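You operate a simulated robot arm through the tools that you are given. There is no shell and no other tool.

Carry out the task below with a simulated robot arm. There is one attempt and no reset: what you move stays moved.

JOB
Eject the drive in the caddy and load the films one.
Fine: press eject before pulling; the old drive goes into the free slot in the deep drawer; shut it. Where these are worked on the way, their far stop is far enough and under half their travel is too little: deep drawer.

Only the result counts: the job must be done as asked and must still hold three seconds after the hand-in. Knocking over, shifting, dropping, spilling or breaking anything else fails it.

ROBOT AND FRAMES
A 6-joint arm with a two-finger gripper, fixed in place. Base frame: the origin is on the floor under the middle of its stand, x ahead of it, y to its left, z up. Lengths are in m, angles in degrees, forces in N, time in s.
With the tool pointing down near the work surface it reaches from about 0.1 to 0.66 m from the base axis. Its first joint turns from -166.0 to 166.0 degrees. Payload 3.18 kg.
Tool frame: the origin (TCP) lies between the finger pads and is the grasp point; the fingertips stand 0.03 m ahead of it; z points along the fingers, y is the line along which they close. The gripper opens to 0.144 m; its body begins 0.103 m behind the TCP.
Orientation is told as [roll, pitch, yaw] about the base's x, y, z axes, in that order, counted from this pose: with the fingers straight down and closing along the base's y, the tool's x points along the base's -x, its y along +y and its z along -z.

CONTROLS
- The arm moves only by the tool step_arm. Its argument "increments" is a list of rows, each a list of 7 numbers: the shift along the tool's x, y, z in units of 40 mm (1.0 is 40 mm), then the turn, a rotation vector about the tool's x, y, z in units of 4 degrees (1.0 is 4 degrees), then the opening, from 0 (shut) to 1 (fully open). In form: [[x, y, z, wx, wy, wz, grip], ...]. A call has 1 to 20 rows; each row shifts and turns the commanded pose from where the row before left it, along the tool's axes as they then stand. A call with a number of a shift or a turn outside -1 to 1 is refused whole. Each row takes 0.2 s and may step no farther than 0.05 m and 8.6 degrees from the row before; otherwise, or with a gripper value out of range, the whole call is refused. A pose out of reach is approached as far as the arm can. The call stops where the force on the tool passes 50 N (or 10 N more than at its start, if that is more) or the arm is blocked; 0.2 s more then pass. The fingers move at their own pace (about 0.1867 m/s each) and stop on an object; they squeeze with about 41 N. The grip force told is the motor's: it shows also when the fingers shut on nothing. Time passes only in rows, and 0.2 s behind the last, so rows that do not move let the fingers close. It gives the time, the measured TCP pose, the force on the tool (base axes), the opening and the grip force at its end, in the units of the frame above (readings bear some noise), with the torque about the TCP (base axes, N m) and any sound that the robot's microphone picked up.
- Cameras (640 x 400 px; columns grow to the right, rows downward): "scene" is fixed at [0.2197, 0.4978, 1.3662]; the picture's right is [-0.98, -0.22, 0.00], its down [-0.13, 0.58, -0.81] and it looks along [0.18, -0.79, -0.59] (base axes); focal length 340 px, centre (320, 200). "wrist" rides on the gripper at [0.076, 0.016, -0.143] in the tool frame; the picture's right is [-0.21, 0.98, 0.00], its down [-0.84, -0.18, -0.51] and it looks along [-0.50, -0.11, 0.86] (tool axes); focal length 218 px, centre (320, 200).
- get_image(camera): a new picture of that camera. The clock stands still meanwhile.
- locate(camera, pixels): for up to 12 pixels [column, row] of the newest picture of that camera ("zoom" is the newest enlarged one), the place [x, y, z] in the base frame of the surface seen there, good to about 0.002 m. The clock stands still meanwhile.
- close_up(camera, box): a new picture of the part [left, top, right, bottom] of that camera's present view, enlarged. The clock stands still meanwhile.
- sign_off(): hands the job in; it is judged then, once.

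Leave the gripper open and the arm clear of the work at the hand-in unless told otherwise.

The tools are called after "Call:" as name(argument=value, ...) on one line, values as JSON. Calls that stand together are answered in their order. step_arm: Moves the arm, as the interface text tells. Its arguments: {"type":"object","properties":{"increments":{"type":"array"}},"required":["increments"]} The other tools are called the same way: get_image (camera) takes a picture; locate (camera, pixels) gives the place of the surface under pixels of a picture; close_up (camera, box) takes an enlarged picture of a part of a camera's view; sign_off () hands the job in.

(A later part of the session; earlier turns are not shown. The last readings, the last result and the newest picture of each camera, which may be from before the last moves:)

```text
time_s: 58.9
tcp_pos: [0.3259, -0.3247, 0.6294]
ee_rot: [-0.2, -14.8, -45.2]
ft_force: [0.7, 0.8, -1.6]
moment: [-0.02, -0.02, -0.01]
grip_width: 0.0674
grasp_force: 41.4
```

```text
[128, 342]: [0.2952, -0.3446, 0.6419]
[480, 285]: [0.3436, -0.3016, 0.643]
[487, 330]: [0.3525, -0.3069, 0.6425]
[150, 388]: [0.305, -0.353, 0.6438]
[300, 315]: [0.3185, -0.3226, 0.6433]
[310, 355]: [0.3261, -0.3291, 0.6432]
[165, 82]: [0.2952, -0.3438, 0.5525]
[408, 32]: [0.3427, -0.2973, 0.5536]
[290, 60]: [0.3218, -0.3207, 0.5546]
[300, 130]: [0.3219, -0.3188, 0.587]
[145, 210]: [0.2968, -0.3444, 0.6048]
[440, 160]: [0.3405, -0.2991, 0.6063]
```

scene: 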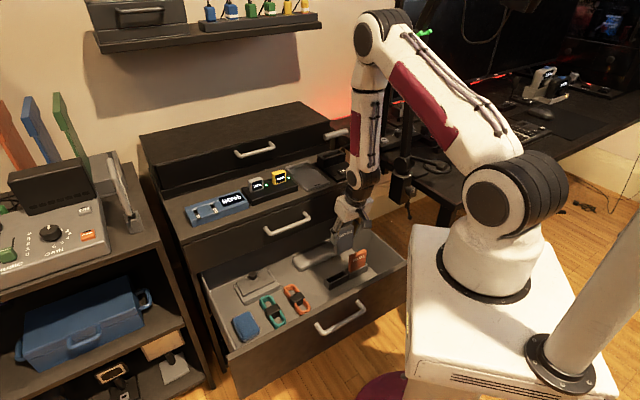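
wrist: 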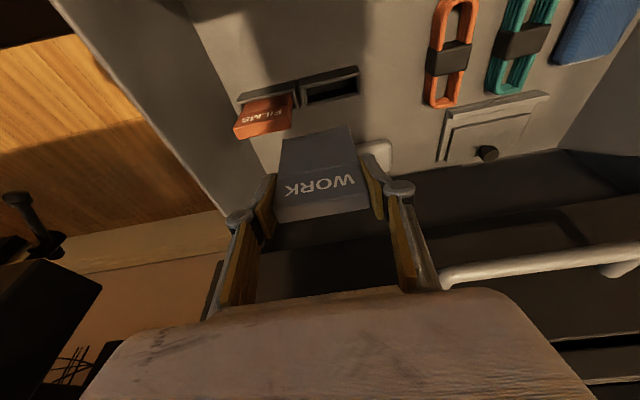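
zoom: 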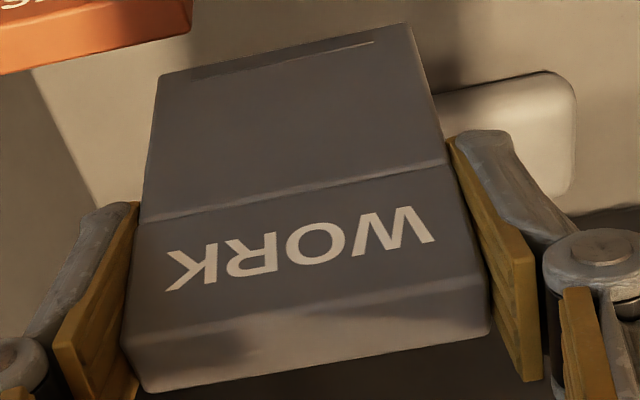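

Differential move needed: Δu≈−0.002, Δv≈+0.0253. I shift sideways first, then lower to z≈0.55.

Call:
step_arm(increments=[[0.048, 0.6325, -0.013, 0, 0, 0, 0.0], [0.1295, 0, 0.483, 0, 0, 0, 0.0], [0.1295, 0, 0.483, 0, 0, 0, 0.0], [0.1295, 0, 0.483, 0, 0, 0, 0.0], [0.1295, 0, 0.483, 0, 0, 0, 0.0]])

Call:
close_up(camera="wrist", box=[235, 70, 415, 225])

Call:
close_up(camera="scene", box=[310, 210, 390, 300])

```text
time_s: 60.1
tcp_pos: [0.3418, -0.3067, 0.5501]
ee_rot: [-0.3, -14.7, -45.1]
ft_force: [0.4, 0.0, -2.1]
moment: [0.02, 0.03, -0.01]
grip_width: 0.067
grasp_force: 41.4
```

```text
2.58 times, centred on (325, 148) of wrist
```

zoom: 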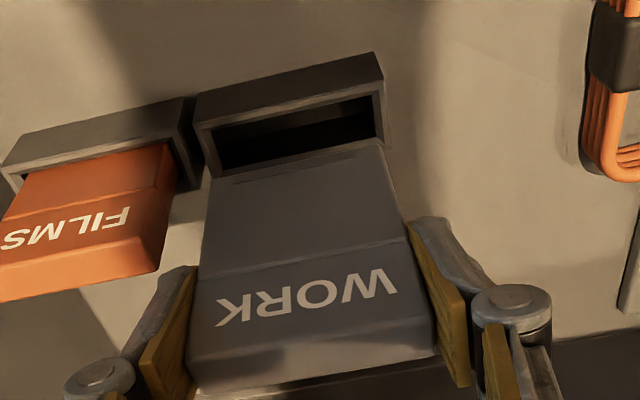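

```text
4.44 times, centred on (350, 255) of scene
```

zoom: 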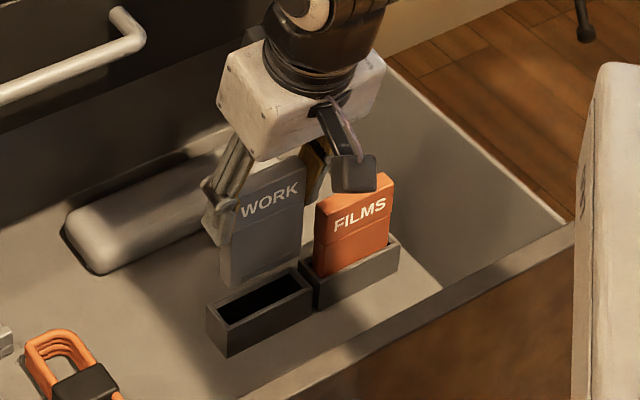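

Hovering above the free slot. I compare drive and slot positions with the scene camera as a second check.

Call:
locate(camera="zoom", pixels=[[226, 275], [298, 240], [262, 240], [262, 265], [208, 308], [229, 328], [311, 292], [293, 270], [217, 316], [303, 282], [270, 308], [250, 290]])

```text
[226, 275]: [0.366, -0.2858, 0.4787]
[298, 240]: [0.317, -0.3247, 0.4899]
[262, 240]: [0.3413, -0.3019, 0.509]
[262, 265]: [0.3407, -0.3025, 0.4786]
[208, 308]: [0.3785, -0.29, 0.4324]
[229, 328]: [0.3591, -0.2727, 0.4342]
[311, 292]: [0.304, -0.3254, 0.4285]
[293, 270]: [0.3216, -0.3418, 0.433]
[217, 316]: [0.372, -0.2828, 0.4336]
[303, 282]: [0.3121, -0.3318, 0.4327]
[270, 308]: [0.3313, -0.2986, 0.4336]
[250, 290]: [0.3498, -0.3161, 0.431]
```

Scene camera suggests the drive is ~3–4 mm too far in u and ~2 mm in v. I re-measure with the wrist camera at this closer position.

Call:
close_up(camera="wrist", box=[255, 80, 395, 225])

```text
2.76 times, centred on (325, 152) of wrist
```

zoom: 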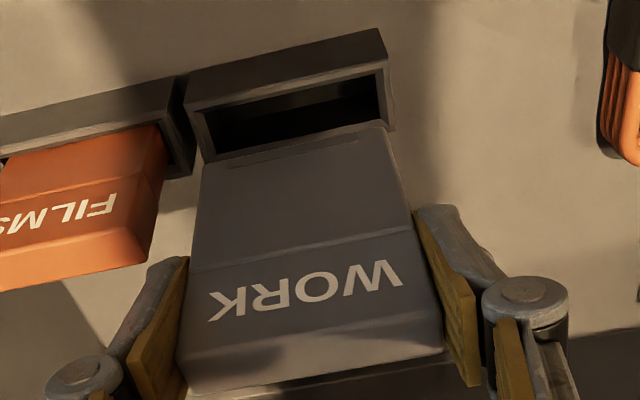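

Call:
locate(camera="zoom", pixels=[[188, 103], [382, 55], [190, 112], [386, 65], [205, 155], [390, 120], [207, 175], [380, 130], [295, 150], [300, 200], [185, 350], [438, 320]])

Call:
locate(camera="zoom", pixels=[[290, 80], [290, 85], [190, 365], [440, 345], [310, 345], [315, 370], [195, 230], [408, 195], [20, 170], [160, 135], [100, 200], [90, 260]])

```text
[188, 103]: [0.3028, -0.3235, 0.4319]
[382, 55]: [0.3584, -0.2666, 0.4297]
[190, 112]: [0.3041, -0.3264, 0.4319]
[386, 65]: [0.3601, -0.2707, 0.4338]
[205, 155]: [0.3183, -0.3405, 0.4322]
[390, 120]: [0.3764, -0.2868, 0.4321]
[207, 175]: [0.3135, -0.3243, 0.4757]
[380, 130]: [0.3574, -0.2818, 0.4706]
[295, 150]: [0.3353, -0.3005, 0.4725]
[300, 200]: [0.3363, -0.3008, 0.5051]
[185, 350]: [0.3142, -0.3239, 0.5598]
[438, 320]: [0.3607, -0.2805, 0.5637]
```

```text
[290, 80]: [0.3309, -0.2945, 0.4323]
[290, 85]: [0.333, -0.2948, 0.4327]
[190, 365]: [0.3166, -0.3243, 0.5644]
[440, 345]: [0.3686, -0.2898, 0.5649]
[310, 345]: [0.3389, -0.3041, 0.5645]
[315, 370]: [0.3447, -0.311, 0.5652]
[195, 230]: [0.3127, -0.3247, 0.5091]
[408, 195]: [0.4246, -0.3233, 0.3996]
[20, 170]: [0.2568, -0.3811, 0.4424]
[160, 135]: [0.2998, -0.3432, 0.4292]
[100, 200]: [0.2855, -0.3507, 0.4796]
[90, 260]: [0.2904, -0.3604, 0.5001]
```

Wrist camera says aligned within ~1 mm. I zoom the scene camera in on the gap for another judgement.

Call:
close_up(camera="scene", box=[320, 245, 376, 290])

```text
8.89 times, centred on (348, 268) of scene
```

zoom: 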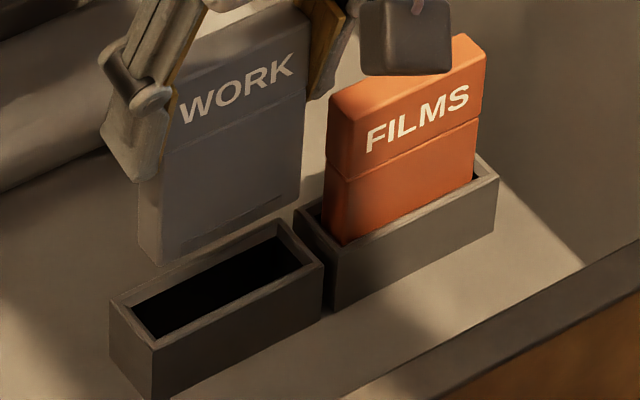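

Face-to-face, the held drive is within ~1 mm of the FILMS drive's plane on both cameras, so alignment is good. I lower slowly into the slot, watching forces.

Call:
step_arm(increments=[[0.121, 0, 0.356, 0, 0, 0, 0.0], [0.097, 0, 0.362, 0, 0, 0, 0.0], [0.0324, 0, 0.1208, 0, 0, 0, 0.0]])

Call:
close_up(camera="scene", box=[320, 245, 376, 290])

Call:
close_up(camera="wrist", box=[255, 80, 395, 225])

```text
time_s: 60.9
tcp_pos: [0.34, -0.3053, 0.516]
ee_rot: [-0.2, -14.8, -45.1]
ft_force: [0.2, 0.0, -1.3]
moment: [0.0, 0.0, 0.0]
grip_width: 0.0675
grasp_force: 41.2
```

```text
8.89 times, centred on (348, 268) of scene
```

zoom: 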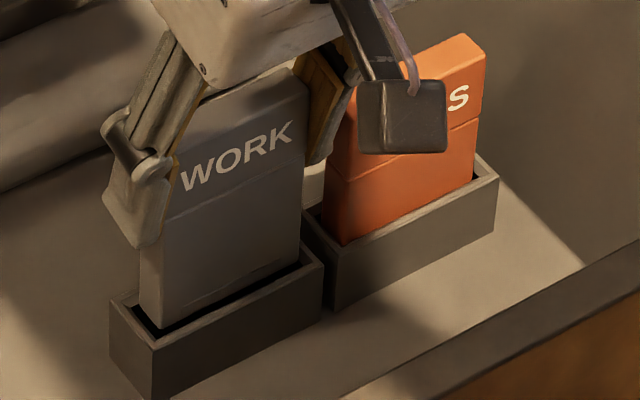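

```text
2.76 times, centred on (325, 152) of wrist
```

zoom: 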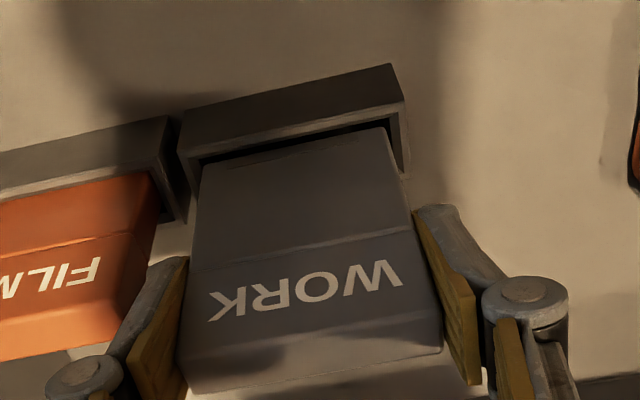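

It is entering the slot mouth without contact. I continue down in 5 mm steps with a 0.5 mm lateral trim.

Call:
step_arm(increments=[[0.0324, 0.0125, 0.1208, 0, 0, 0, 0.0], [0.0324, 0, 0.1208, 0, 0, 0, 0.0], [0.0324, 0, 0.1208, 0, 0, 0, 0.0]])

```text
time_s: 61.7
tcp_pos: [0.3396, -0.3056, 0.5]
ee_rot: [-0.2, -14.9, -45.1]
ft_force: [-0.9, 0.9, -1.6]
moment: [0.06, 0.01, -0.01]
grip_width: 0.0672
grasp_force: 40.6
```

Going in freely. I continue down to the seated height (~z 0.486).

Call:
step_arm(increments=[[0.0324, 0, 0.1208, 0, 0, 0, 0.0], [0.0324, 0, 0.1208, 0, 0, 0, 0.0], [0.02, 0, 0.0725, 0, 0, 0, 0.0]])

Call:
close_up(camera="scene", box=[320, 240, 380, 290])

```text
time_s: 62.5
tcp_pos: [0.3413, -0.3057, 0.4878]
ee_rot: [-0.3, -14.9, -45.1]
ft_force: [-0.7, -0.1, -1.6]
moment: [0.03, 0.01, 0.03]
grip_width: 0.0671
grasp_force: 40.9
```

```text
8.00 times, centred on (350, 265) of scene
```

zoom: 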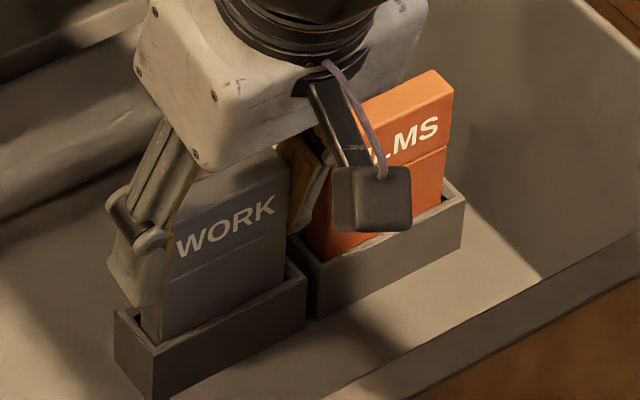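

Almost seated; I lower a few more millimetres until light contact.

Call:
step_arm(increments=[[0.0194, 0, 0.0725, 0, 0, 0, 0.0], [0.0194, 0, 0.0725, 0, 0, 0, 0.0]])

```text
time_s: 63.1
tcp_pos: [0.3428, -0.3064, 0.4834]
ee_rot: [-0.2, -15.1, -45.1]
ft_force: [1.6, -0.9, 35.4]
moment: [-0.1, -0.16, 0.01]
grip_width: 0.068
grasp_force: 40.8
```

Bottomed out (35 N). I back off 1.5 mm and open the fingers slightly (to ~73 mm) to release it without touching FILMS.

Call:
step_arm(increments=[[-0.01, 0, -0.036, 0, 0, 0, 0.0], [0, 0, 0, 0, 0, 0, 0.505], [0, 0, 0, 0, 0, 0, 0.505]])

Call:
close_up(camera="wrist", box=[235, 80, 415, 265])

Call:
close_up(camera="scene", box=[320, 240, 380, 290])

```text
time_s: 63.9
tcp_pos: [0.3398, -0.3054, 0.4832]
ee_rot: [-0.2, -14.7, -45.1]
ft_force: [-0.5, -0.5, -0.4]
moment: [0.01, 0.02, -0.01]
grip_width: 0.0728
grasp_force: 0.1
```

```text
2.16 times, centred on (325, 172) of wrist
```

zoom: 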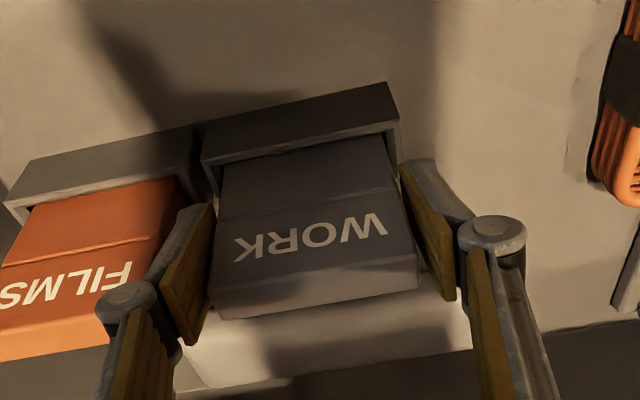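

```text
8.00 times, centred on (350, 265) of scene
```

zoom: 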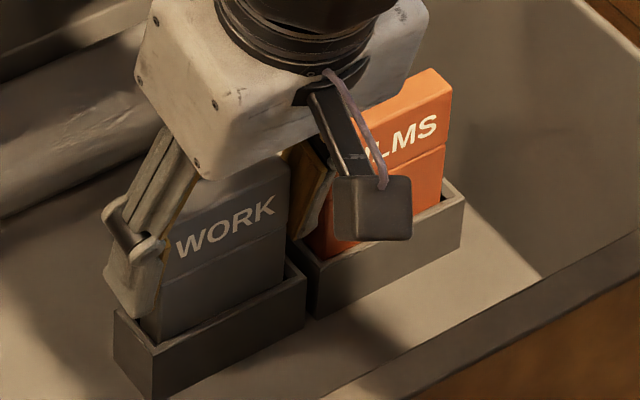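

Released cleanly. I rise straight up to z≈0.58 and look at both drives.

Call:
step_arm(increments=[[-0.065, 0, -0.2415, 0, 0, 0, 0.505], [-0.1295, 0, -0.483, 0, 0, 0, 0.505], [-0.1295, 0, -0.483, 0, 0, 0, 0.505], [-0.1295, 0, -0.483, 0, 0, 0, 0.505], [-0.1295, 0, -0.483, 0, 0, 0, 0.505]])

Call:
close_up(camera="wrist", box=[215, 50, 415, 205])

Call:
close_up(camera="scene", box=[320, 240, 380, 290])

```text
time_s: 65.1
tcp_pos: [0.3433, -0.3062, 0.5724]
ee_rot: [-0.2, -14.8, -45.1]
ft_force: [0.0, -0.5, 0.3]
moment: [0.02, 0.01, 0.01]
grip_width: 0.073
grasp_force: 0.1
```

```text
2.58 times, centred on (315, 128) of wrist
```

zoom: 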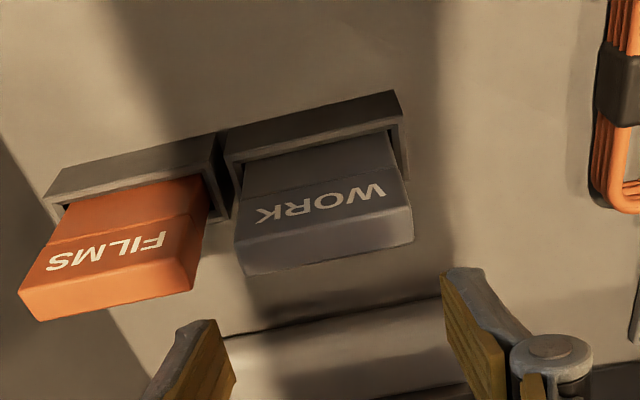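

```text
8.00 times, centred on (350, 265) of scene
```

zoom: 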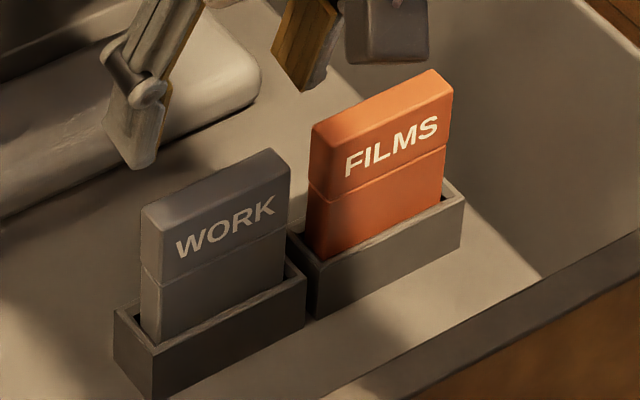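

WORK is seated in the free slot, same depth as FILMS. I measure both drives in this picture to get the exact offset to FILMS.

Call:
locate(camera="zoom", pixels=[[165, 225], [285, 170], [225, 215], [220, 260], [337, 145], [448, 95], [390, 150], [385, 180], [215, 178], [385, 100], [280, 155], [447, 78]])

```text
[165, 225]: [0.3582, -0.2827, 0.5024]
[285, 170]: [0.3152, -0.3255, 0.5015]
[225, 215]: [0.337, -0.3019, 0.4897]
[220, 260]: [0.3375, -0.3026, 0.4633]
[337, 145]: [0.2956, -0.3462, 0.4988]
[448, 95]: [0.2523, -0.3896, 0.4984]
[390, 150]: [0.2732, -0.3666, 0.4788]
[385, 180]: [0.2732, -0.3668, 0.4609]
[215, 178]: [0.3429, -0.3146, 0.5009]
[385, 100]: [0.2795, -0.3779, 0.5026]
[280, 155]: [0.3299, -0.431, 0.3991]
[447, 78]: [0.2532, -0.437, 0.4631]
```

Slot spacing is ≈0.0898 m and both faces are in the same plane. I shift −0.0895 m in v to stand over FILMS.

Call:
step_arm(increments=[[0, -0.746, 0, 0, 0, 0, 0.51], [0, -0.746, 0, 0, 0, 0, 0.51], [0, -0.746, 0, 0, 0, 0, 0.51], [0, 0, 0, 0, 0, 0, 0.51]])

Call:
close_up(camera="wrist", box=[215, 50, 415, 205])

Call:
close_up(camera="scene", box=[320, 220, 390, 290])

```text
time_s: 66.1
tcp_pos: [0.2782, -0.3679, 0.5721]
ee_rot: [-0.2, -14.8, -45.2]
ft_force: [0.3, -0.1, 0.3]
moment: [0.0, 0.0, 0.03]
grip_width: 0.0735
grasp_force: 0.1
```

```text
2.58 times, centred on (315, 128) of wrist
```

zoom: 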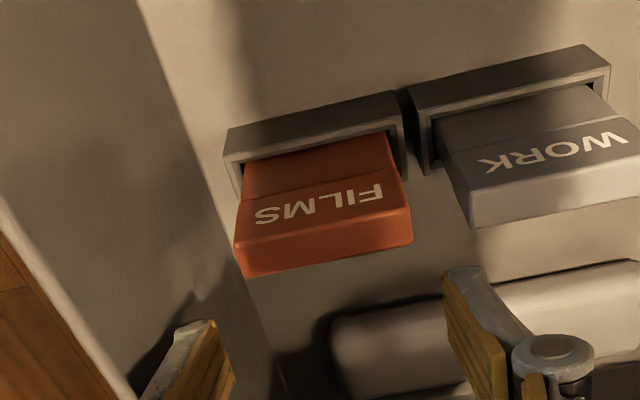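

```text
5.71 times, centred on (355, 255) of scene
```

zoom: 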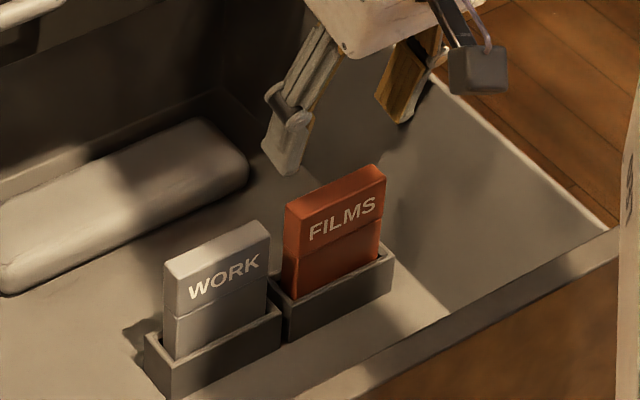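

The view of FILMS between the fingers matches the earlier centred view of WORK. I descend to the grip height (z≈0.485).

Call:
step_arm(increments=[[0.141, 0, 0.526, 0, 0, 0, 0.51], [0.141, 0, 0.526, 0, 0, 0, 0.51], [0.141, 0, 0.526, 0, 0, 0, 0.51], [0.141, 0, 0.526, 0, 0, 0, 0.51]])

Call:
close_up(camera="wrist", box=[235, 80, 415, 265])

```text
time_s: 67.1
tcp_pos: [0.2777, -0.3681, 0.4848]
ee_rot: [-0.1, -14.8, -45.2]
ft_force: [-0.6, -1.6, 0.1]
moment: [0.01, 0.0, -0.01]
grip_width: 0.073
grasp_force: 0.1
```

```text
2.16 times, centred on (325, 172) of wrist
```

zoom: 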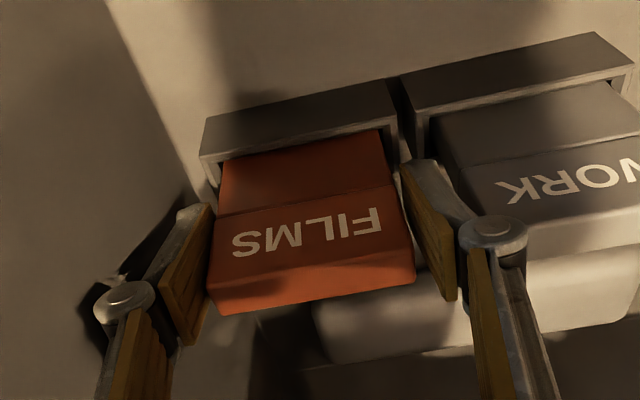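

FILMS is flanked by the pads with no contact. I close on it.

Call:
step_arm(increments=[[0, 0, 0, 0, 0, 0, 0.0], [0, 0, 0, 0, 0, 0, 0.0], [0, 0, 0, 0, 0, 0, 0.0]])

```text
time_s: 67.9
tcp_pos: [0.2776, -0.3684, 0.4852]
ee_rot: [-0.2, -14.8, -45.0]
ft_force: [0.0, 0.4, 0.1]
moment: [0.0, 0.0, 0.0]
grip_width: 0.0671
grasp_force: 40.7
```

Gripped FILMS with zero side load. I lift it straight up.

Call:
step_arm(increments=[[-0.0647, 0, -0.2415, 0, 0, 0, 0.0], [-0.0647, 0, -0.2415, 0, 0, 0, 0.0], [-0.1295, 0, -0.483, 0, 0, 0, 0.0], [-0.1295, 0, -0.483, 0, 0, 0, 0.0], [-0.1295, 0, -0.483, 0, 0, 0, 0.0], [-0.1295, 0, -0.483, 0, 0, 0, 0.0]])

Call:
close_up(camera="scene", box=[310, 200, 400, 290])

```text
time_s: 69.3
tcp_pos: [0.2783, -0.3682, 0.5869]
ee_rot: [-0.1, -14.8, -45.1]
ft_force: [0.9, 0.3, -2.1]
moment: [0.02, -0.01, -0.02]
grip_width: 0.0669
grasp_force: 40.4
```

```text
4.44 times, centred on (355, 245) of scene
```

zoom: 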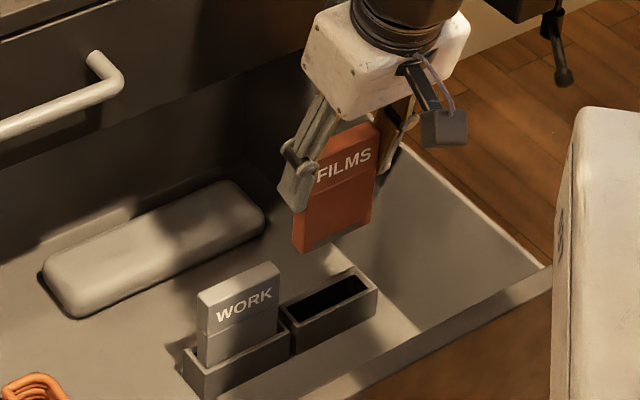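

FILMS is free. I raise to z≈0.65, shift to v≈0 (to pass the straight-wrist zone in-plane) and rise to z≈0.92.

Call:
step_arm(increments=[[-0.1405, 0, -0.524, 0, 0, 0, 0.0], [-0.1405, 0, -0.524, 0, 0, 0, 0.0], [-0.1405, 0, -0.524, 0, 0, 0, 0.0], [0, 0.8, 0, 0, 0, 0, 0.0], [0, 0.8, 0, 0, 0, 0, 0.0]])

Call:
step_arm(increments=[[-0.13, 0, -0.485, 0, 0, 0, 0.0], [-0.13, 0, -0.485, 0, 0, 0, 0.0], [-0.13, 0, -0.485, 0, 0, 0, 0.0], [-0.13, 0, -0.485, 0, 0, 0, 0.0], [-0.13, 0, -0.485, 0, 0, 0, 0.0], [-0.13, 0, -0.485, 0, 0, 0, 0.0]])

```text
time_s: 70.5
tcp_pos: [0.3239, -0.3232, 0.6512]
ee_rot: [-0.3, -14.8, -45.1]
ft_force: [-0.1, 0.3, -1.2]
moment: [0.0, 0.01, -0.01]
grip_width: 0.0672
grasp_force: 40.7
```

```text
time_s: 71.9
tcp_pos: [0.3239, -0.3241, 0.7711]
ee_rot: [-0.2, -14.7, -45.1]
ft_force: [0.6, -0.5, -1.7]
moment: [-0.02, -0.02, 0.01]
grip_width: 0.0672
grasp_force: 40.9
```

Smooth. I rise on to z≈0.93.

Call:
step_arm(increments=[[-0.206, 0, -0.768, 0, 0, 0, 0.0], [-0.206, 0, -0.768, 0, 0, 0, 0.0], [-0.206, 0, -0.768, 0, 0, 0, 0.0], [-0.206, 0, -0.768, 0, 0, 0, 0.0], [-0.206, 0, -0.768, 0, 0, 0, 0.0]])

```text
time_s: 73.1
tcp_pos: [0.3256, -0.3235, 0.9308]
ee_rot: [-0.2, -14.7, -45.2]
ft_force: [0.1, -0.4, -2.0]
moment: [0.01, 0.03, 0.01]
grip_width: 0.067
grasp_force: 41.8
```

Now across to above the dock (u≈0.6825, v≈−0.0970).

Call:
step_arm(increments=[[-0.901, -0.408, 0.2415, 0, 0, 0, 0.0], [-0.901, -0.408, 0.2415, 0, 0, 0, 0.0], [-0.901, -0.408, 0.2415, 0, 0, 0, 0.0], [-0.901, -0.408, 0.2415, 0, 0, 0, 0.0], [-0.901, -0.408, 0.2415, 0, 0, 0, 0.0], [-0.901, -0.408, 0.2415, 0, 0, 0, 0.0], [0, 0, 0, 0, 0, 0, 0.0]])

Call:
close_up(camera="wrist", box=[220, 60, 440, 280])

Call:
close_up(camera="scene", box=[310, 95, 370, 180])

```text
time_s: 74.7
tcp_pos: [0.4129, -0.553, 0.9302]
ee_rot: [-0.2, -14.9, -45.1]
ft_force: [0.7, 0.0, -2.3]
moment: [0.05, 0.02, -0.04]
grip_width: 0.0669
grasp_force: 40.5
```

```text
1.82 times, centred on (330, 170) of wrist
```

zoom: 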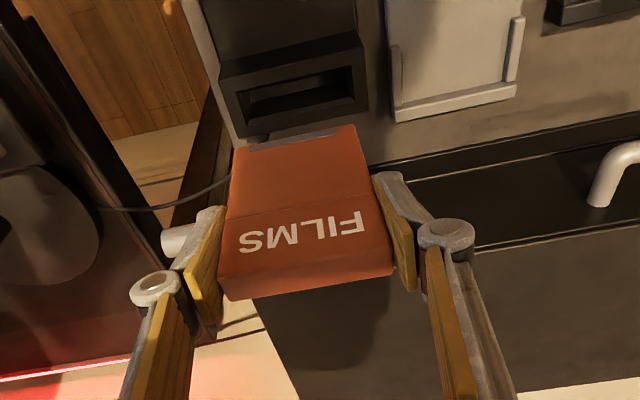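

```text
4.71 times, centred on (340, 138) of scene
```

zoom: 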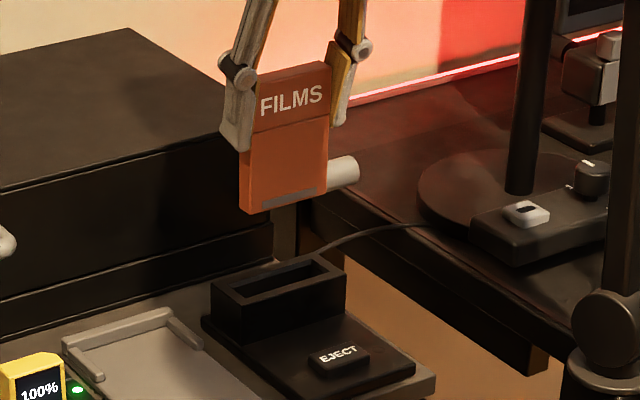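

I compare the FILMS drive and the dock slot positions in the scene close-up.

Call:
locate(camera="zoom", pixels=[[325, 75], [290, 80], [290, 110], [285, 170], [285, 190], [244, 160], [325, 150], [243, 200], [321, 185], [262, 90]])

Call:
locate(camera="zoom", pixels=[[213, 285], [243, 308], [318, 256], [335, 272], [232, 289], [250, 303], [312, 261], [290, 285], [270, 272], [340, 266], [240, 292], [300, 290]])

```text
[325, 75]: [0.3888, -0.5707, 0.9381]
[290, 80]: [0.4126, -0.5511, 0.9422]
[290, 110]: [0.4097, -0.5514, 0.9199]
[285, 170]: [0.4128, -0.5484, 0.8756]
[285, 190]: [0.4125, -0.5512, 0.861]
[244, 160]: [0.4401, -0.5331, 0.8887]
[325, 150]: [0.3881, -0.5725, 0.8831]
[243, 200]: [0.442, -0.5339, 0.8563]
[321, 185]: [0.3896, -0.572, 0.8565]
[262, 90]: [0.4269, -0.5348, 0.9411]
```

```text
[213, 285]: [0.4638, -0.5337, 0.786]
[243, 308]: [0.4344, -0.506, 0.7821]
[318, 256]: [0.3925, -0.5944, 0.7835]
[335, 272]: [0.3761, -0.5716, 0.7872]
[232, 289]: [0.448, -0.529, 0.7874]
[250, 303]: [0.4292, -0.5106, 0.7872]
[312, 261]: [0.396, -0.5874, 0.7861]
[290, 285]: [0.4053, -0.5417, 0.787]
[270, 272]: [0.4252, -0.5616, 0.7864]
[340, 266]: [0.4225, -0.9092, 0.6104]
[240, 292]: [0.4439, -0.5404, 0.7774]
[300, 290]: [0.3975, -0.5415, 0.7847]
```

Small trims needed (Δu≈−1.2 mm, Δv≈+1.5 mm). I apply them and lower to just above the dock's mouth.

Call:
step_arm(increments=[[0.147, 0.0375, 0.4317, 0, 0, 0, 0.0], [0.118, 0, 0.4395, 0, 0, 0, 0.0], [0.118, 0, 0.4395, 0, 0, 0, 0.0]])

Call:
close_up(camera="scene", box=[315, 115, 365, 170])

Call:
close_up(camera="wrist", box=[255, 70, 395, 225])

```text
time_s: 75.5
tcp_pos: [0.4128, -0.5494, 0.8768]
ee_rot: [-0.3, -14.8, -45.1]
ft_force: [0.5, -0.1, -1.0]
moment: [-0.03, -0.02, 0.02]
grip_width: 0.0671
grasp_force: 40.9
```

```text
7.27 times, centred on (340, 142) of scene
```

zoom: 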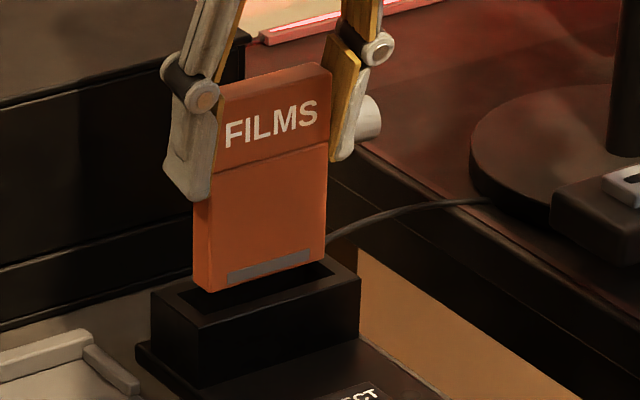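

```text
2.58 times, centred on (325, 148) of wrist
```

zoom: 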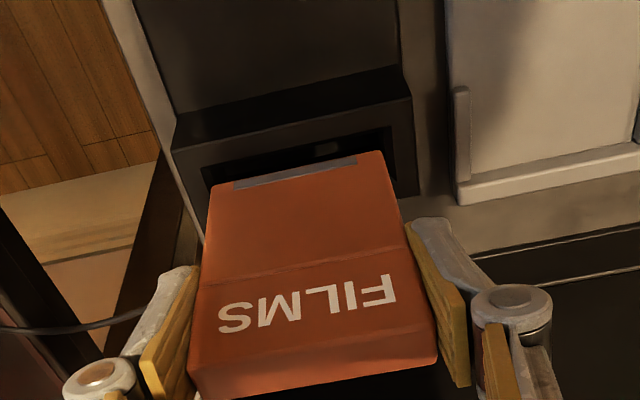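

I take another reading of the pose and compare drive bottom with slot edges.

Call:
step_arm(increments=[[0, 0, 0, 0, 0, 0, 0.0]])

Call:
close_up(camera="scene", box=[315, 130, 365, 165])

```text
time_s: 75.9
tcp_pos: [0.4133, -0.5493, 0.8763]
ee_rot: [-0.2, -14.8, -45.1]
ft_force: [-0.7, 0.7, -1.6]
moment: [0.04, 0.03, -0.01]
grip_width: 0.0669
grasp_force: 41.0
```

```text
11.43 times, centred on (340, 148) of scene
```

zoom: 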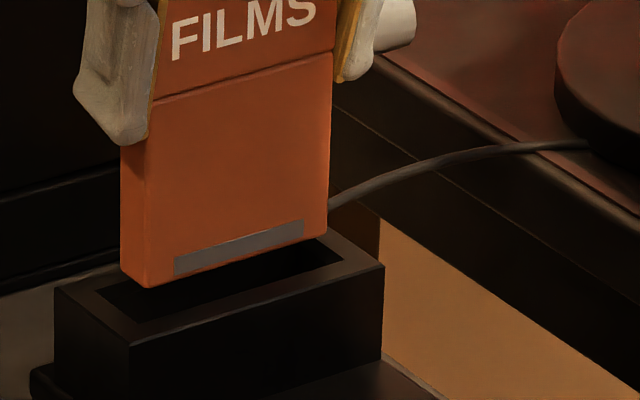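

The dark rim is hard to read, so I probe the depth along lines crossing the dock's rim to find the slot's inner edges.

Call:
locate(camera="zoom", pixels=[[240, 278], [240, 282], [240, 286], [240, 290], [240, 294], [240, 298], [240, 302], [240, 306], [240, 310], [240, 314], [240, 270], [240, 262]])

Call:
locate(camera="zoom", pixels=[[80, 300], [90, 300], [100, 300], [106, 300], [112, 300], [118, 300], [124, 302], [130, 305], [345, 255], [337, 255], [330, 255], [352, 255]])

Call:
locate(camera="zoom", pixels=[[230, 240], [230, 250], [200, 255], [250, 235], [290, 225], [150, 270], [140, 200], [320, 150], [328, 200], [124, 220], [230, 150], [230, 180]])

```text
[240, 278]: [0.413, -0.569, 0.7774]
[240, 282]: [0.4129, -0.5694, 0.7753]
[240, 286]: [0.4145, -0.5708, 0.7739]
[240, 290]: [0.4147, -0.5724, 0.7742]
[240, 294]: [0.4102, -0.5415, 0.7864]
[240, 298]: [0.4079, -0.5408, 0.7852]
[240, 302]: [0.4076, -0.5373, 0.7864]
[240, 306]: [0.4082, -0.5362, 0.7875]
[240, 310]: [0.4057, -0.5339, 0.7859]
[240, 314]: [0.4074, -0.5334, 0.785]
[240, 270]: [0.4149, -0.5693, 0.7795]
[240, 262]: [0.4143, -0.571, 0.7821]
```

```text
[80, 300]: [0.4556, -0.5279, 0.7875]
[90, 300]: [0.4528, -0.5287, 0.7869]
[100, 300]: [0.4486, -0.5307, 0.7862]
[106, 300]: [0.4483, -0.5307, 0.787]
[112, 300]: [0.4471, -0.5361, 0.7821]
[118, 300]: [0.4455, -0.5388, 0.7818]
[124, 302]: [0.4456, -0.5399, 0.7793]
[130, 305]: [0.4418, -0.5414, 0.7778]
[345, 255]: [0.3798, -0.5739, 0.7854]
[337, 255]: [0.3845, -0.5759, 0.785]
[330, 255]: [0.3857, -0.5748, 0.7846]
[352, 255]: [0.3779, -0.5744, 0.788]
```

```text
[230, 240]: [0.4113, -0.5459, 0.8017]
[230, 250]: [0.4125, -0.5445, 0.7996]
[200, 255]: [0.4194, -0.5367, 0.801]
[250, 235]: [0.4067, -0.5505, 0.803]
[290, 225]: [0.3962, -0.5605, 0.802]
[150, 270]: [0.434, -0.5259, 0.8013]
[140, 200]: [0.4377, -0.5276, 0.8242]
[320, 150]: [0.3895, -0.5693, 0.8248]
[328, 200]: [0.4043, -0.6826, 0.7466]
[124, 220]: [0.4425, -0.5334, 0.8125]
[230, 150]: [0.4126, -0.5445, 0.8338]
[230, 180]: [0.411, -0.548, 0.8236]
```

Probing gives slot u 0.673–0.696, v −0.131…−0.062 and the drive front 0.677–back 0.692, v −0.129…−0.064: centred. I lower slowly into the dock.

Call:
step_arm(increments=[[0.0324, 0, 0.1208, 0, 0, 0, 0.0], [0.0324, 0, 0.1208, 0, 0, 0, 0.0], [0.0324, 0, 0.1208, 0, 0, 0, 0.0]])

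Call:
close_up(camera="scene", box=[315, 120, 365, 165])

```text
time_s: 76.7
tcp_pos: [0.4141, -0.5475, 0.859]
ee_rot: [-0.2, -14.7, -45.1]
ft_force: [-0.1, -0.3, -1.9]
moment: [0.03, 0.0, -0.01]
grip_width: 0.067
grasp_force: 41.1
```

```text
8.89 times, centred on (340, 142) of scene
```

zoom: 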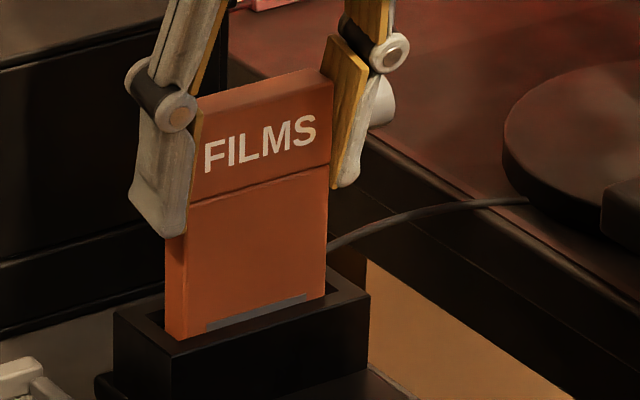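

It enters freely. I continue down.

Call:
step_arm(increments=[[0.0324, -0.01, 0.1208, 0, 0, 0, 0.0], [0.0324, -0.01, 0.1208, 0, 0, 0, 0.0]])

```text
time_s: 77.3
tcp_pos: [0.413, -0.5491, 0.8506]
ee_rot: [-0.3, -14.8, -45.1]
ft_force: [2.3, 2.4, -1.3]
moment: [0.15, -0.15, 0.04]
grip_width: 0.0673
grasp_force: 40.9
```

Light side contact (3 N); I trim back 0.5 mm and continue to the seat.

Call:
step_arm(increments=[[0.0324, 0.015, 0.1208, 0, 0, 0, 0.0], [0.0324, 0, 0.1208, 0, 0, 0, 0.0]])

```text
time_s: 77.9
tcp_pos: [0.4133, -0.5489, 0.8408]
ee_rot: [-0.2, -14.8, -45.1]
ft_force: [0.5, 0.8, -1.8]
moment: [0.02, 0.03, -0.02]
grip_width: 0.0669
grasp_force: 40.9
```

Near the seat. I push on in small steps until contact/click.

Call:
step_arm(increments=[[0.0194, 0, 0.0725, 0, 0, 0, 0.0], [0.013, 0, 0.048, 0, 0, 0, 0.0]])

Call:
close_up(camera="scene", box=[300, 115, 380, 190])

```text
time_s: 78.5
tcp_pos: [0.413, -0.5492, 0.8373]
ee_rot: [-0.2, -15.0, -45.1]
ft_force: [-4.9, 7.4, 22.6]
moment: [0.79, 0.18, 0.1]
grip_width: 0.0673
grasp_force: 40.7
```

```text
5.33 times, centred on (340, 152) of scene
```

zoom: 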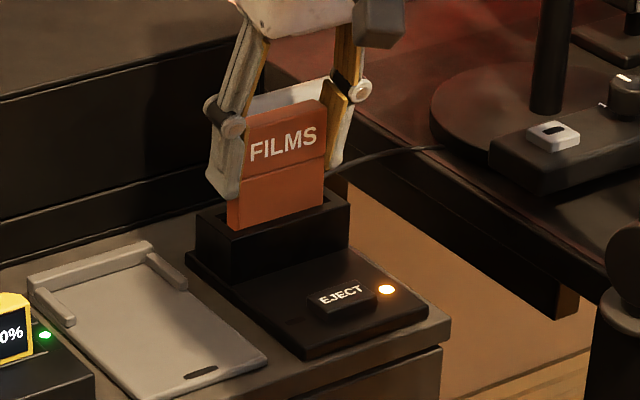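

The amber lamp is lit again and there's firm contact (23 N): FILMS is loaded. I relieve the push and open the fingers.

Call:
step_arm(increments=[[-0.005, 0, -0.024, 0, 0, 0, 0.0], [0, 0, 0, 0, 0, 0, 0.55], [0, 0, 0, 0, 0, 0, 0.55]])

Call:
close_up(camera="scene", box=[300, 115, 380, 190])

Call:
close_up(camera="wrist", box=[220, 60, 440, 280])

```text
time_s: 79.3
tcp_pos: [0.4127, -0.5486, 0.8356]
ee_rot: [-0.1, -14.8, -45.1]
ft_force: [-1.0, 0.4, 1.0]
moment: [0.03, 0.0, 0.02]
grip_width: 0.0795
grasp_force: 0.0
```

```text
5.33 times, centred on (340, 152) of scene
```

zoom: 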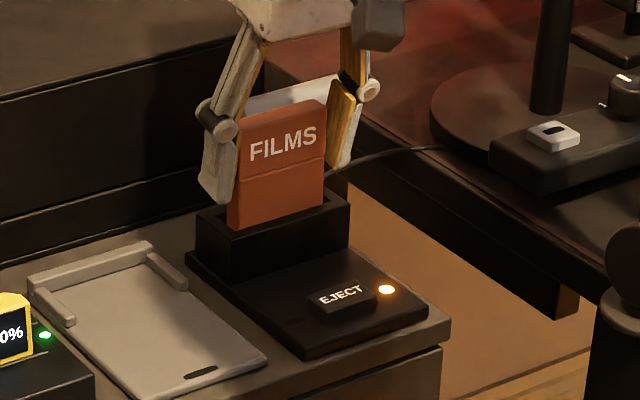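

```text
1.82 times, centred on (330, 170) of wrist
```

zoom: 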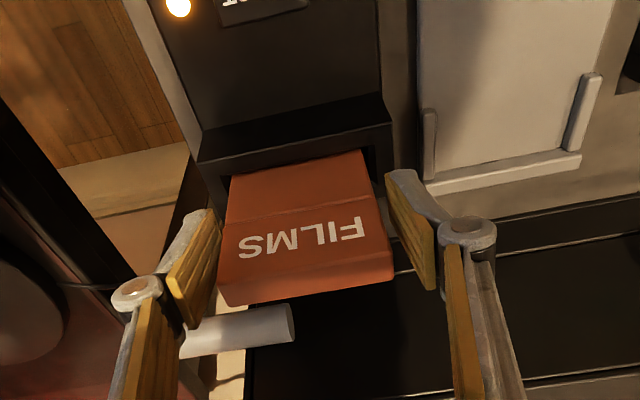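

FILMS stands in the dock with the amber lamp on. I rise straight up clear of it.

Call:
step_arm(increments=[[-0.1295, 0, -0.483, 0, 0, 0, 0.55], [-0.1295, 0, -0.483, 0, 0, 0, 0.55], [-0.1295, 0, -0.483, 0, 0, 0, 0.55], [-0.1295, 0, -0.483, 0, 0, 0, 0.55]])

Call:
close_up(camera="scene", box=[315, 120, 365, 165])

Call:
locate(camera="zoom", pixels=[[265, 170], [265, 230], [265, 140], [255, 110], [260, 103], [200, 200], [325, 180], [265, 120], [265, 126], [265, 132]])

```text
time_s: 80.3
tcp_pos: [0.4142, -0.5488, 0.9157]
ee_rot: [-0.2, -14.7, -45.1]
ft_force: [-0.5, 0.0, -0.3]
moment: [0.01, 0.0, 0.01]
grip_width: 0.0794
grasp_force: 0.1
```

```text
8.89 times, centred on (340, 142) of scene
```

zoom: 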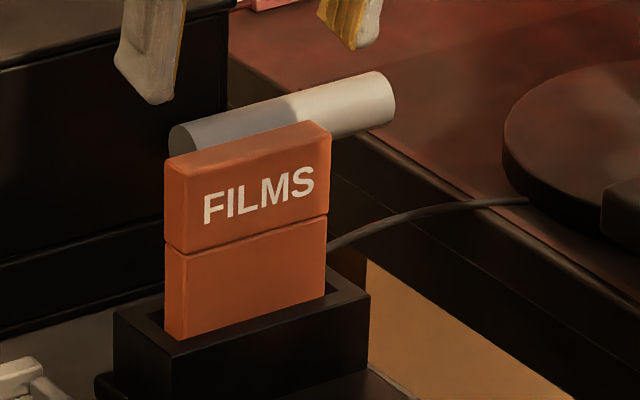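

```text
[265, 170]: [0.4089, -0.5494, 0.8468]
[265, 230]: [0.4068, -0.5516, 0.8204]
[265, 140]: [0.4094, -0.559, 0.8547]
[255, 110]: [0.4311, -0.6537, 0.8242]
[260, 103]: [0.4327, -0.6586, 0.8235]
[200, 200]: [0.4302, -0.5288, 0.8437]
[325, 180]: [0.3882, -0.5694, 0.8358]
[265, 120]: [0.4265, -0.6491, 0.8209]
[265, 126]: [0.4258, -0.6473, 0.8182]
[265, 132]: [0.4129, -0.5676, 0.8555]
```

FILMS top is at z≈0.855, exactly as WORK was: fully seated. Next is shutting the drawer. I retreat from the dock, then level the tool.

Call:
step_arm(increments=[[0.885, 0.396, -0.2375, 0, 0, 0, 0.4], [0.885, 0.396, -0.2375, 0, 0, 0, 0.3], [0.885, 0.396, -0.2375, 0, 0, 0, 0.0], [0.885, 0.396, -0.2375, 0, 0, 0, 0.0], [0.885, 0.396, -0.2375, 0, 0, 0, 0.0], [0.885, 0.396, -0.2375, 0, 0, 0, 0.0], [0, 0, 0, 0, 0.925, 0, 0.0], [0, 0, 0, 0, 0.925, 0, 0.0], [0, 0, 0, 0, 0.925, 0, 0.0], [0, 0, 0, 0, 0.925, 0, 0.0]])

Call:
get_image(camera="scene")

```text
time_s: 82.5
tcp_pos: [0.3255, -0.3264, 0.9171]
ee_rot: [-0.1, 0.0, -45.1]
ft_force: [-0.1, -0.7, -0.2]
moment: [-0.03, 0.02, 0.01]
grip_width: 0.0
grasp_force: 30.7
```

```text
taken
```

scene: 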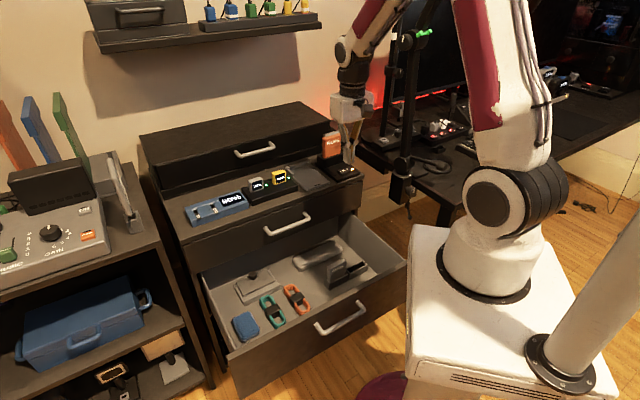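

Level and fingers shut. I move to in front of the drawer at v≈0.29, u≈0.235, still high.

Call:
step_arm(increments=[[0.628, 0.806, 0, 0, 0, 0, 0], [0.628, 0.806, 0, 0, 0, 0, 0], [0.628, 0.806, 0, 0, 0, 0, 0], [0.628, 0.806, 0, 0, 0, 0, 0], [0.628, 0.806, 0, 0, 0, 0, 0], [0.628, 0.806, 0, 0, 0, 0, 0], [0.628, 0.806, 0, 0, 0, 0, 0], [0.628, 0.806, 0, 0, 0, 0, 0], [0.628, 0.806, 0, 0, 0, 0, 0]])

Call:
close_up(camera="scene", box=[200, 230, 420, 400])

Call:
locate(camera="zoom", pixels=[[130, 330], [200, 295], [230, 270], [450, 160], [120, 285], [170, 262]])

```text
time_s: 84.5
tcp_pos: [0.3724, 0.0392, 0.9143]
ee_rot: [-0.1, 0.0, -45.2]
ft_force: [0.4, 0.5, 0.4]
moment: [-0.02, -0.04, 0.01]
grip_width: 0.0002
grasp_force: 30.3
```

```text
2.35 times, centred on (310, 315) of scene
```

zoom: 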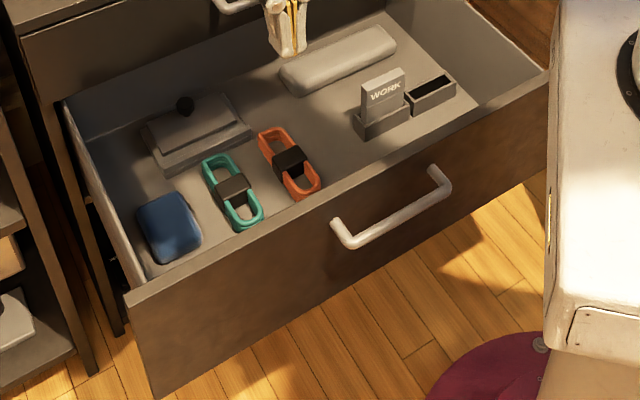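

```text
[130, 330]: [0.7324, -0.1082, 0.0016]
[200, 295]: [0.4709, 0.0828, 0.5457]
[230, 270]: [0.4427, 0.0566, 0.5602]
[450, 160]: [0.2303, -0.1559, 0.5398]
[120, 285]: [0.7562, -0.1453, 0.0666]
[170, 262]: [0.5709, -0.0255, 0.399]
```

Panel front at u≈0.2735. I descend in front of it (fingers at u≈0.236) to z≈0.545.

Call:
step_arm(increments=[[0, 0, 0.923, 0, 0, 0, 0], [0, 0, 0.923, 0, 0, 0, 0], [0, 0, 0.923, 0, 0, 0, 0], [0, 0, 0.923, 0, 0, 0, 0], [0, 0, 0.923, 0, 0, 0, 0], [0, 0, 0.923, 0, 0, 0, 0]])

Call:
get_image(camera="scene")

```text
time_s: 85.9
tcp_pos: [0.3712, 0.0384, 0.6948]
ee_rot: [-0.2, 0.1, -45.2]
ft_force: [0.4, -0.3, -0.1]
moment: [0.0, 0.0, -0.02]
grip_width: 0.0
grasp_force: 31.5
```

```text
taken
```

scene: 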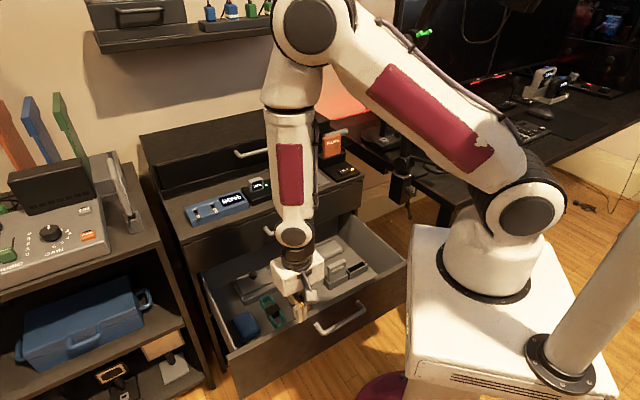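

Still clear. I descend the remaining ~0.15 m.

Call:
step_arm(increments=[[0, 0, 0.93, 0, 0, 0, 0], [0, 0, 0.93, 0, 0, 0, 0], [0, 0, 0.93, 0, 0, 0, 0], [0, 0, 0.93, 0, 0, 0, 0]])

Call:
close_up(camera="scene", box=[220, 220, 380, 350])

```text
time_s: 86.9
tcp_pos: [0.3724, 0.0368, 0.5452]
ee_rot: [-0.2, 0.0, -45.1]
ft_force: [0.3, 0.0, 0.2]
moment: [0.04, 0.03, 0.0]
grip_width: 0.0
grasp_force: 31.2
```

```text
3.08 times, centred on (300, 285) of scene
```

zoom: 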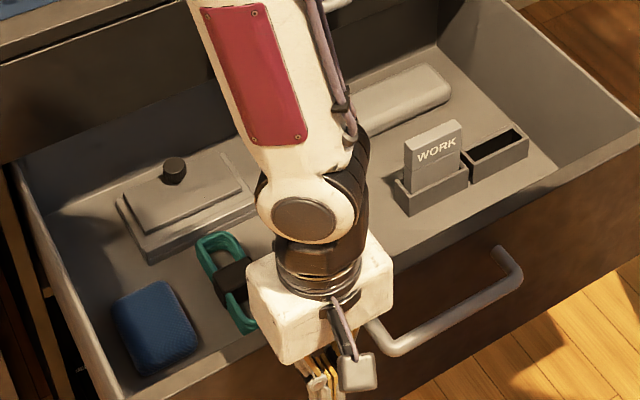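

In front of the panel. I push it gently inward (+u).

Call:
step_arm(increments=[[-0.3, 0, 0, 0, 0, 0, 0], [-0.2, 0, 0, 0, 0, 0, 0], [-0.2, 0, 0, 0, 0, 0, 0], [-0.3, 0, 0, 0, 0, 0, 0], [-0.4, 0, 0, 0, 0, 0, 0], [-0.4, 0, 0, 0, 0, 0, 0], [-0.4, 0, 0, 0, 0, 0, 0], [-0.4, 0, 0, 0, 0, 0, 0]])

Call:
get_image(camera="scene")

```text
time_s: 88.7
tcp_pos: [0.4442, -0.0373, 0.5466]
ee_rot: [-0.1, 0.1, -45.1]
ft_force: [-0.9, 0.6, -0.8]
moment: [-0.01, 0.0, -0.01]
grip_width: 0.0001
grasp_force: 30.9
```

```text
taken
```

scene: 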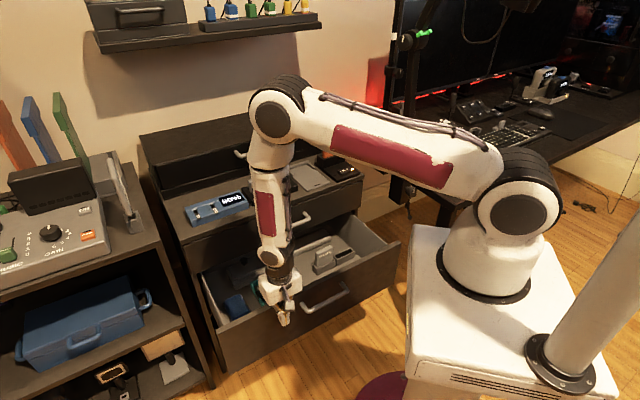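

The drawer slides in smoothly. I continue to about u≈0.49.

Call:
step_arm(increments=[[-0.4, 0, 0, 0, 0, 0, 0], [-0.4, 0, 0, 0, 0, 0, 0], [-0.4, 0, 0, 0, 0, 0, 0], [-0.4, 0, 0, 0, 0, 0, 0], [-0.4, 0, 0, 0, 0, 0, 0], [-0.4, 0, 0, 0, 0, 0, 0], [-0.4, 0, 0, 0, 0, 0, 0], [-0.4, 0, 0, 0, 0, 0, 0], [-0.4, 0, 0, 0, 0, 0, 0]])

Call:
get_image(camera="scene")

Call:
close_up(camera="scene", box=[190, 180, 380, 330])

```text
time_s: 90.7
tcp_pos: [0.5455, -0.1392, 0.5459]
ee_rot: [-0.1, -0.1, -45.2]
ft_force: [0.7, 1.0, -0.4]
moment: [0.02, 0.03, 0.0]
grip_width: 0.0
grasp_force: 30.4
```

```text
taken
```

scene: 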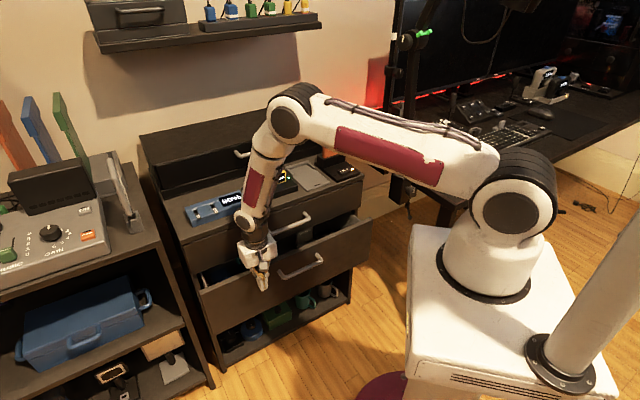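

```text
2.67 times, centred on (285, 255) of scene
```

zoom: 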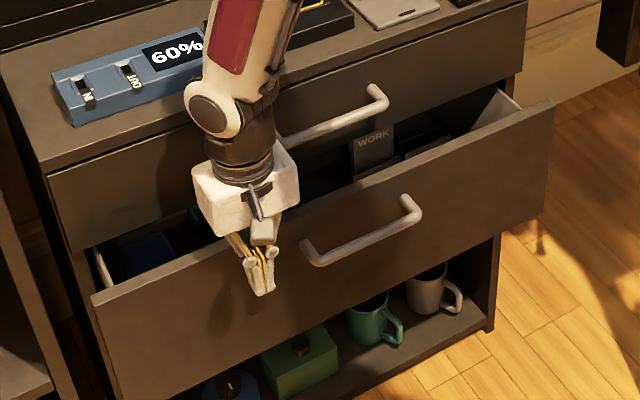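

About 75 mm remain. To avoid the gripper body meeting the upper drawer, I back off 2 cm and tilt the fingers 20° forward for the final push.

Call:
step_arm(increments=[[0.5, 0, 0, 0, 0, 0, 0], [0, 0, 0, 0, -0.833, 0, 0], [0, 0, 0, 0, -0.833, 0, 0], [0, 0, 0, 0, -0.833, 0, 0], [0, 0, 0, 0, -0.833, 0, 0], [0, 0, 0, 0, -0.833, 0, 0], [0, 0, 0, 0, -0.833, 0, 0]])

Call:
get_image(camera="scene")

```text
time_s: 92.3
tcp_pos: [0.5245, -0.1323, 0.5455]
ee_rot: [-2.6, -12.0, -45.0]
ft_force: [0.8, -0.2, 0.9]
moment: [0.01, 0.01, 0.03]
grip_width: 0.0
grasp_force: 30.6
out of reach, approached as far as the arm can: row 5, 7
```

```text
taken
```

scene: 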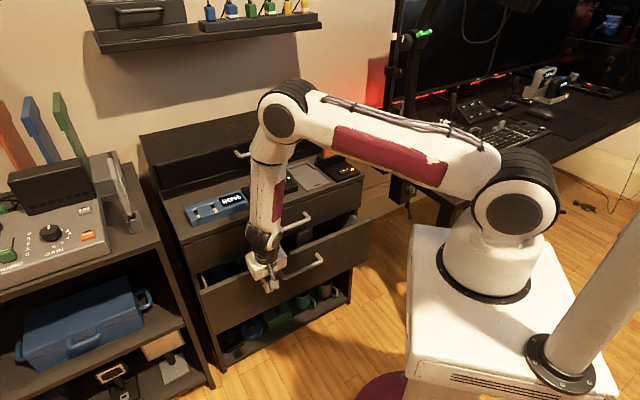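

The wrist limited the tilt to 12°. Further out there is more room, so I advance 5 cm (pushing the drawer) and then add tilt.

Call:
step_arm(increments=[[-0.306, 0.06, 0.065, 0, 0, 0, 0], [-0.306, 0.06, 0.065, 0, 0, 0, 0], [-0.306, 0.06, 0.065, 0, 0, 0, 0], [-0.306, 0.06, 0.065, 0, 0, 0, 0]])

```text
time_s: 93.3
tcp_pos: [0.5671, -0.1622, 0.5459]
ee_rot: [-2.5, -12.0, -45.0]
ft_force: [0.1, -0.4, 0.2]
moment: [0.0, -0.02, 0.02]
grip_width: 0.0001
grasp_force: 30.8
```

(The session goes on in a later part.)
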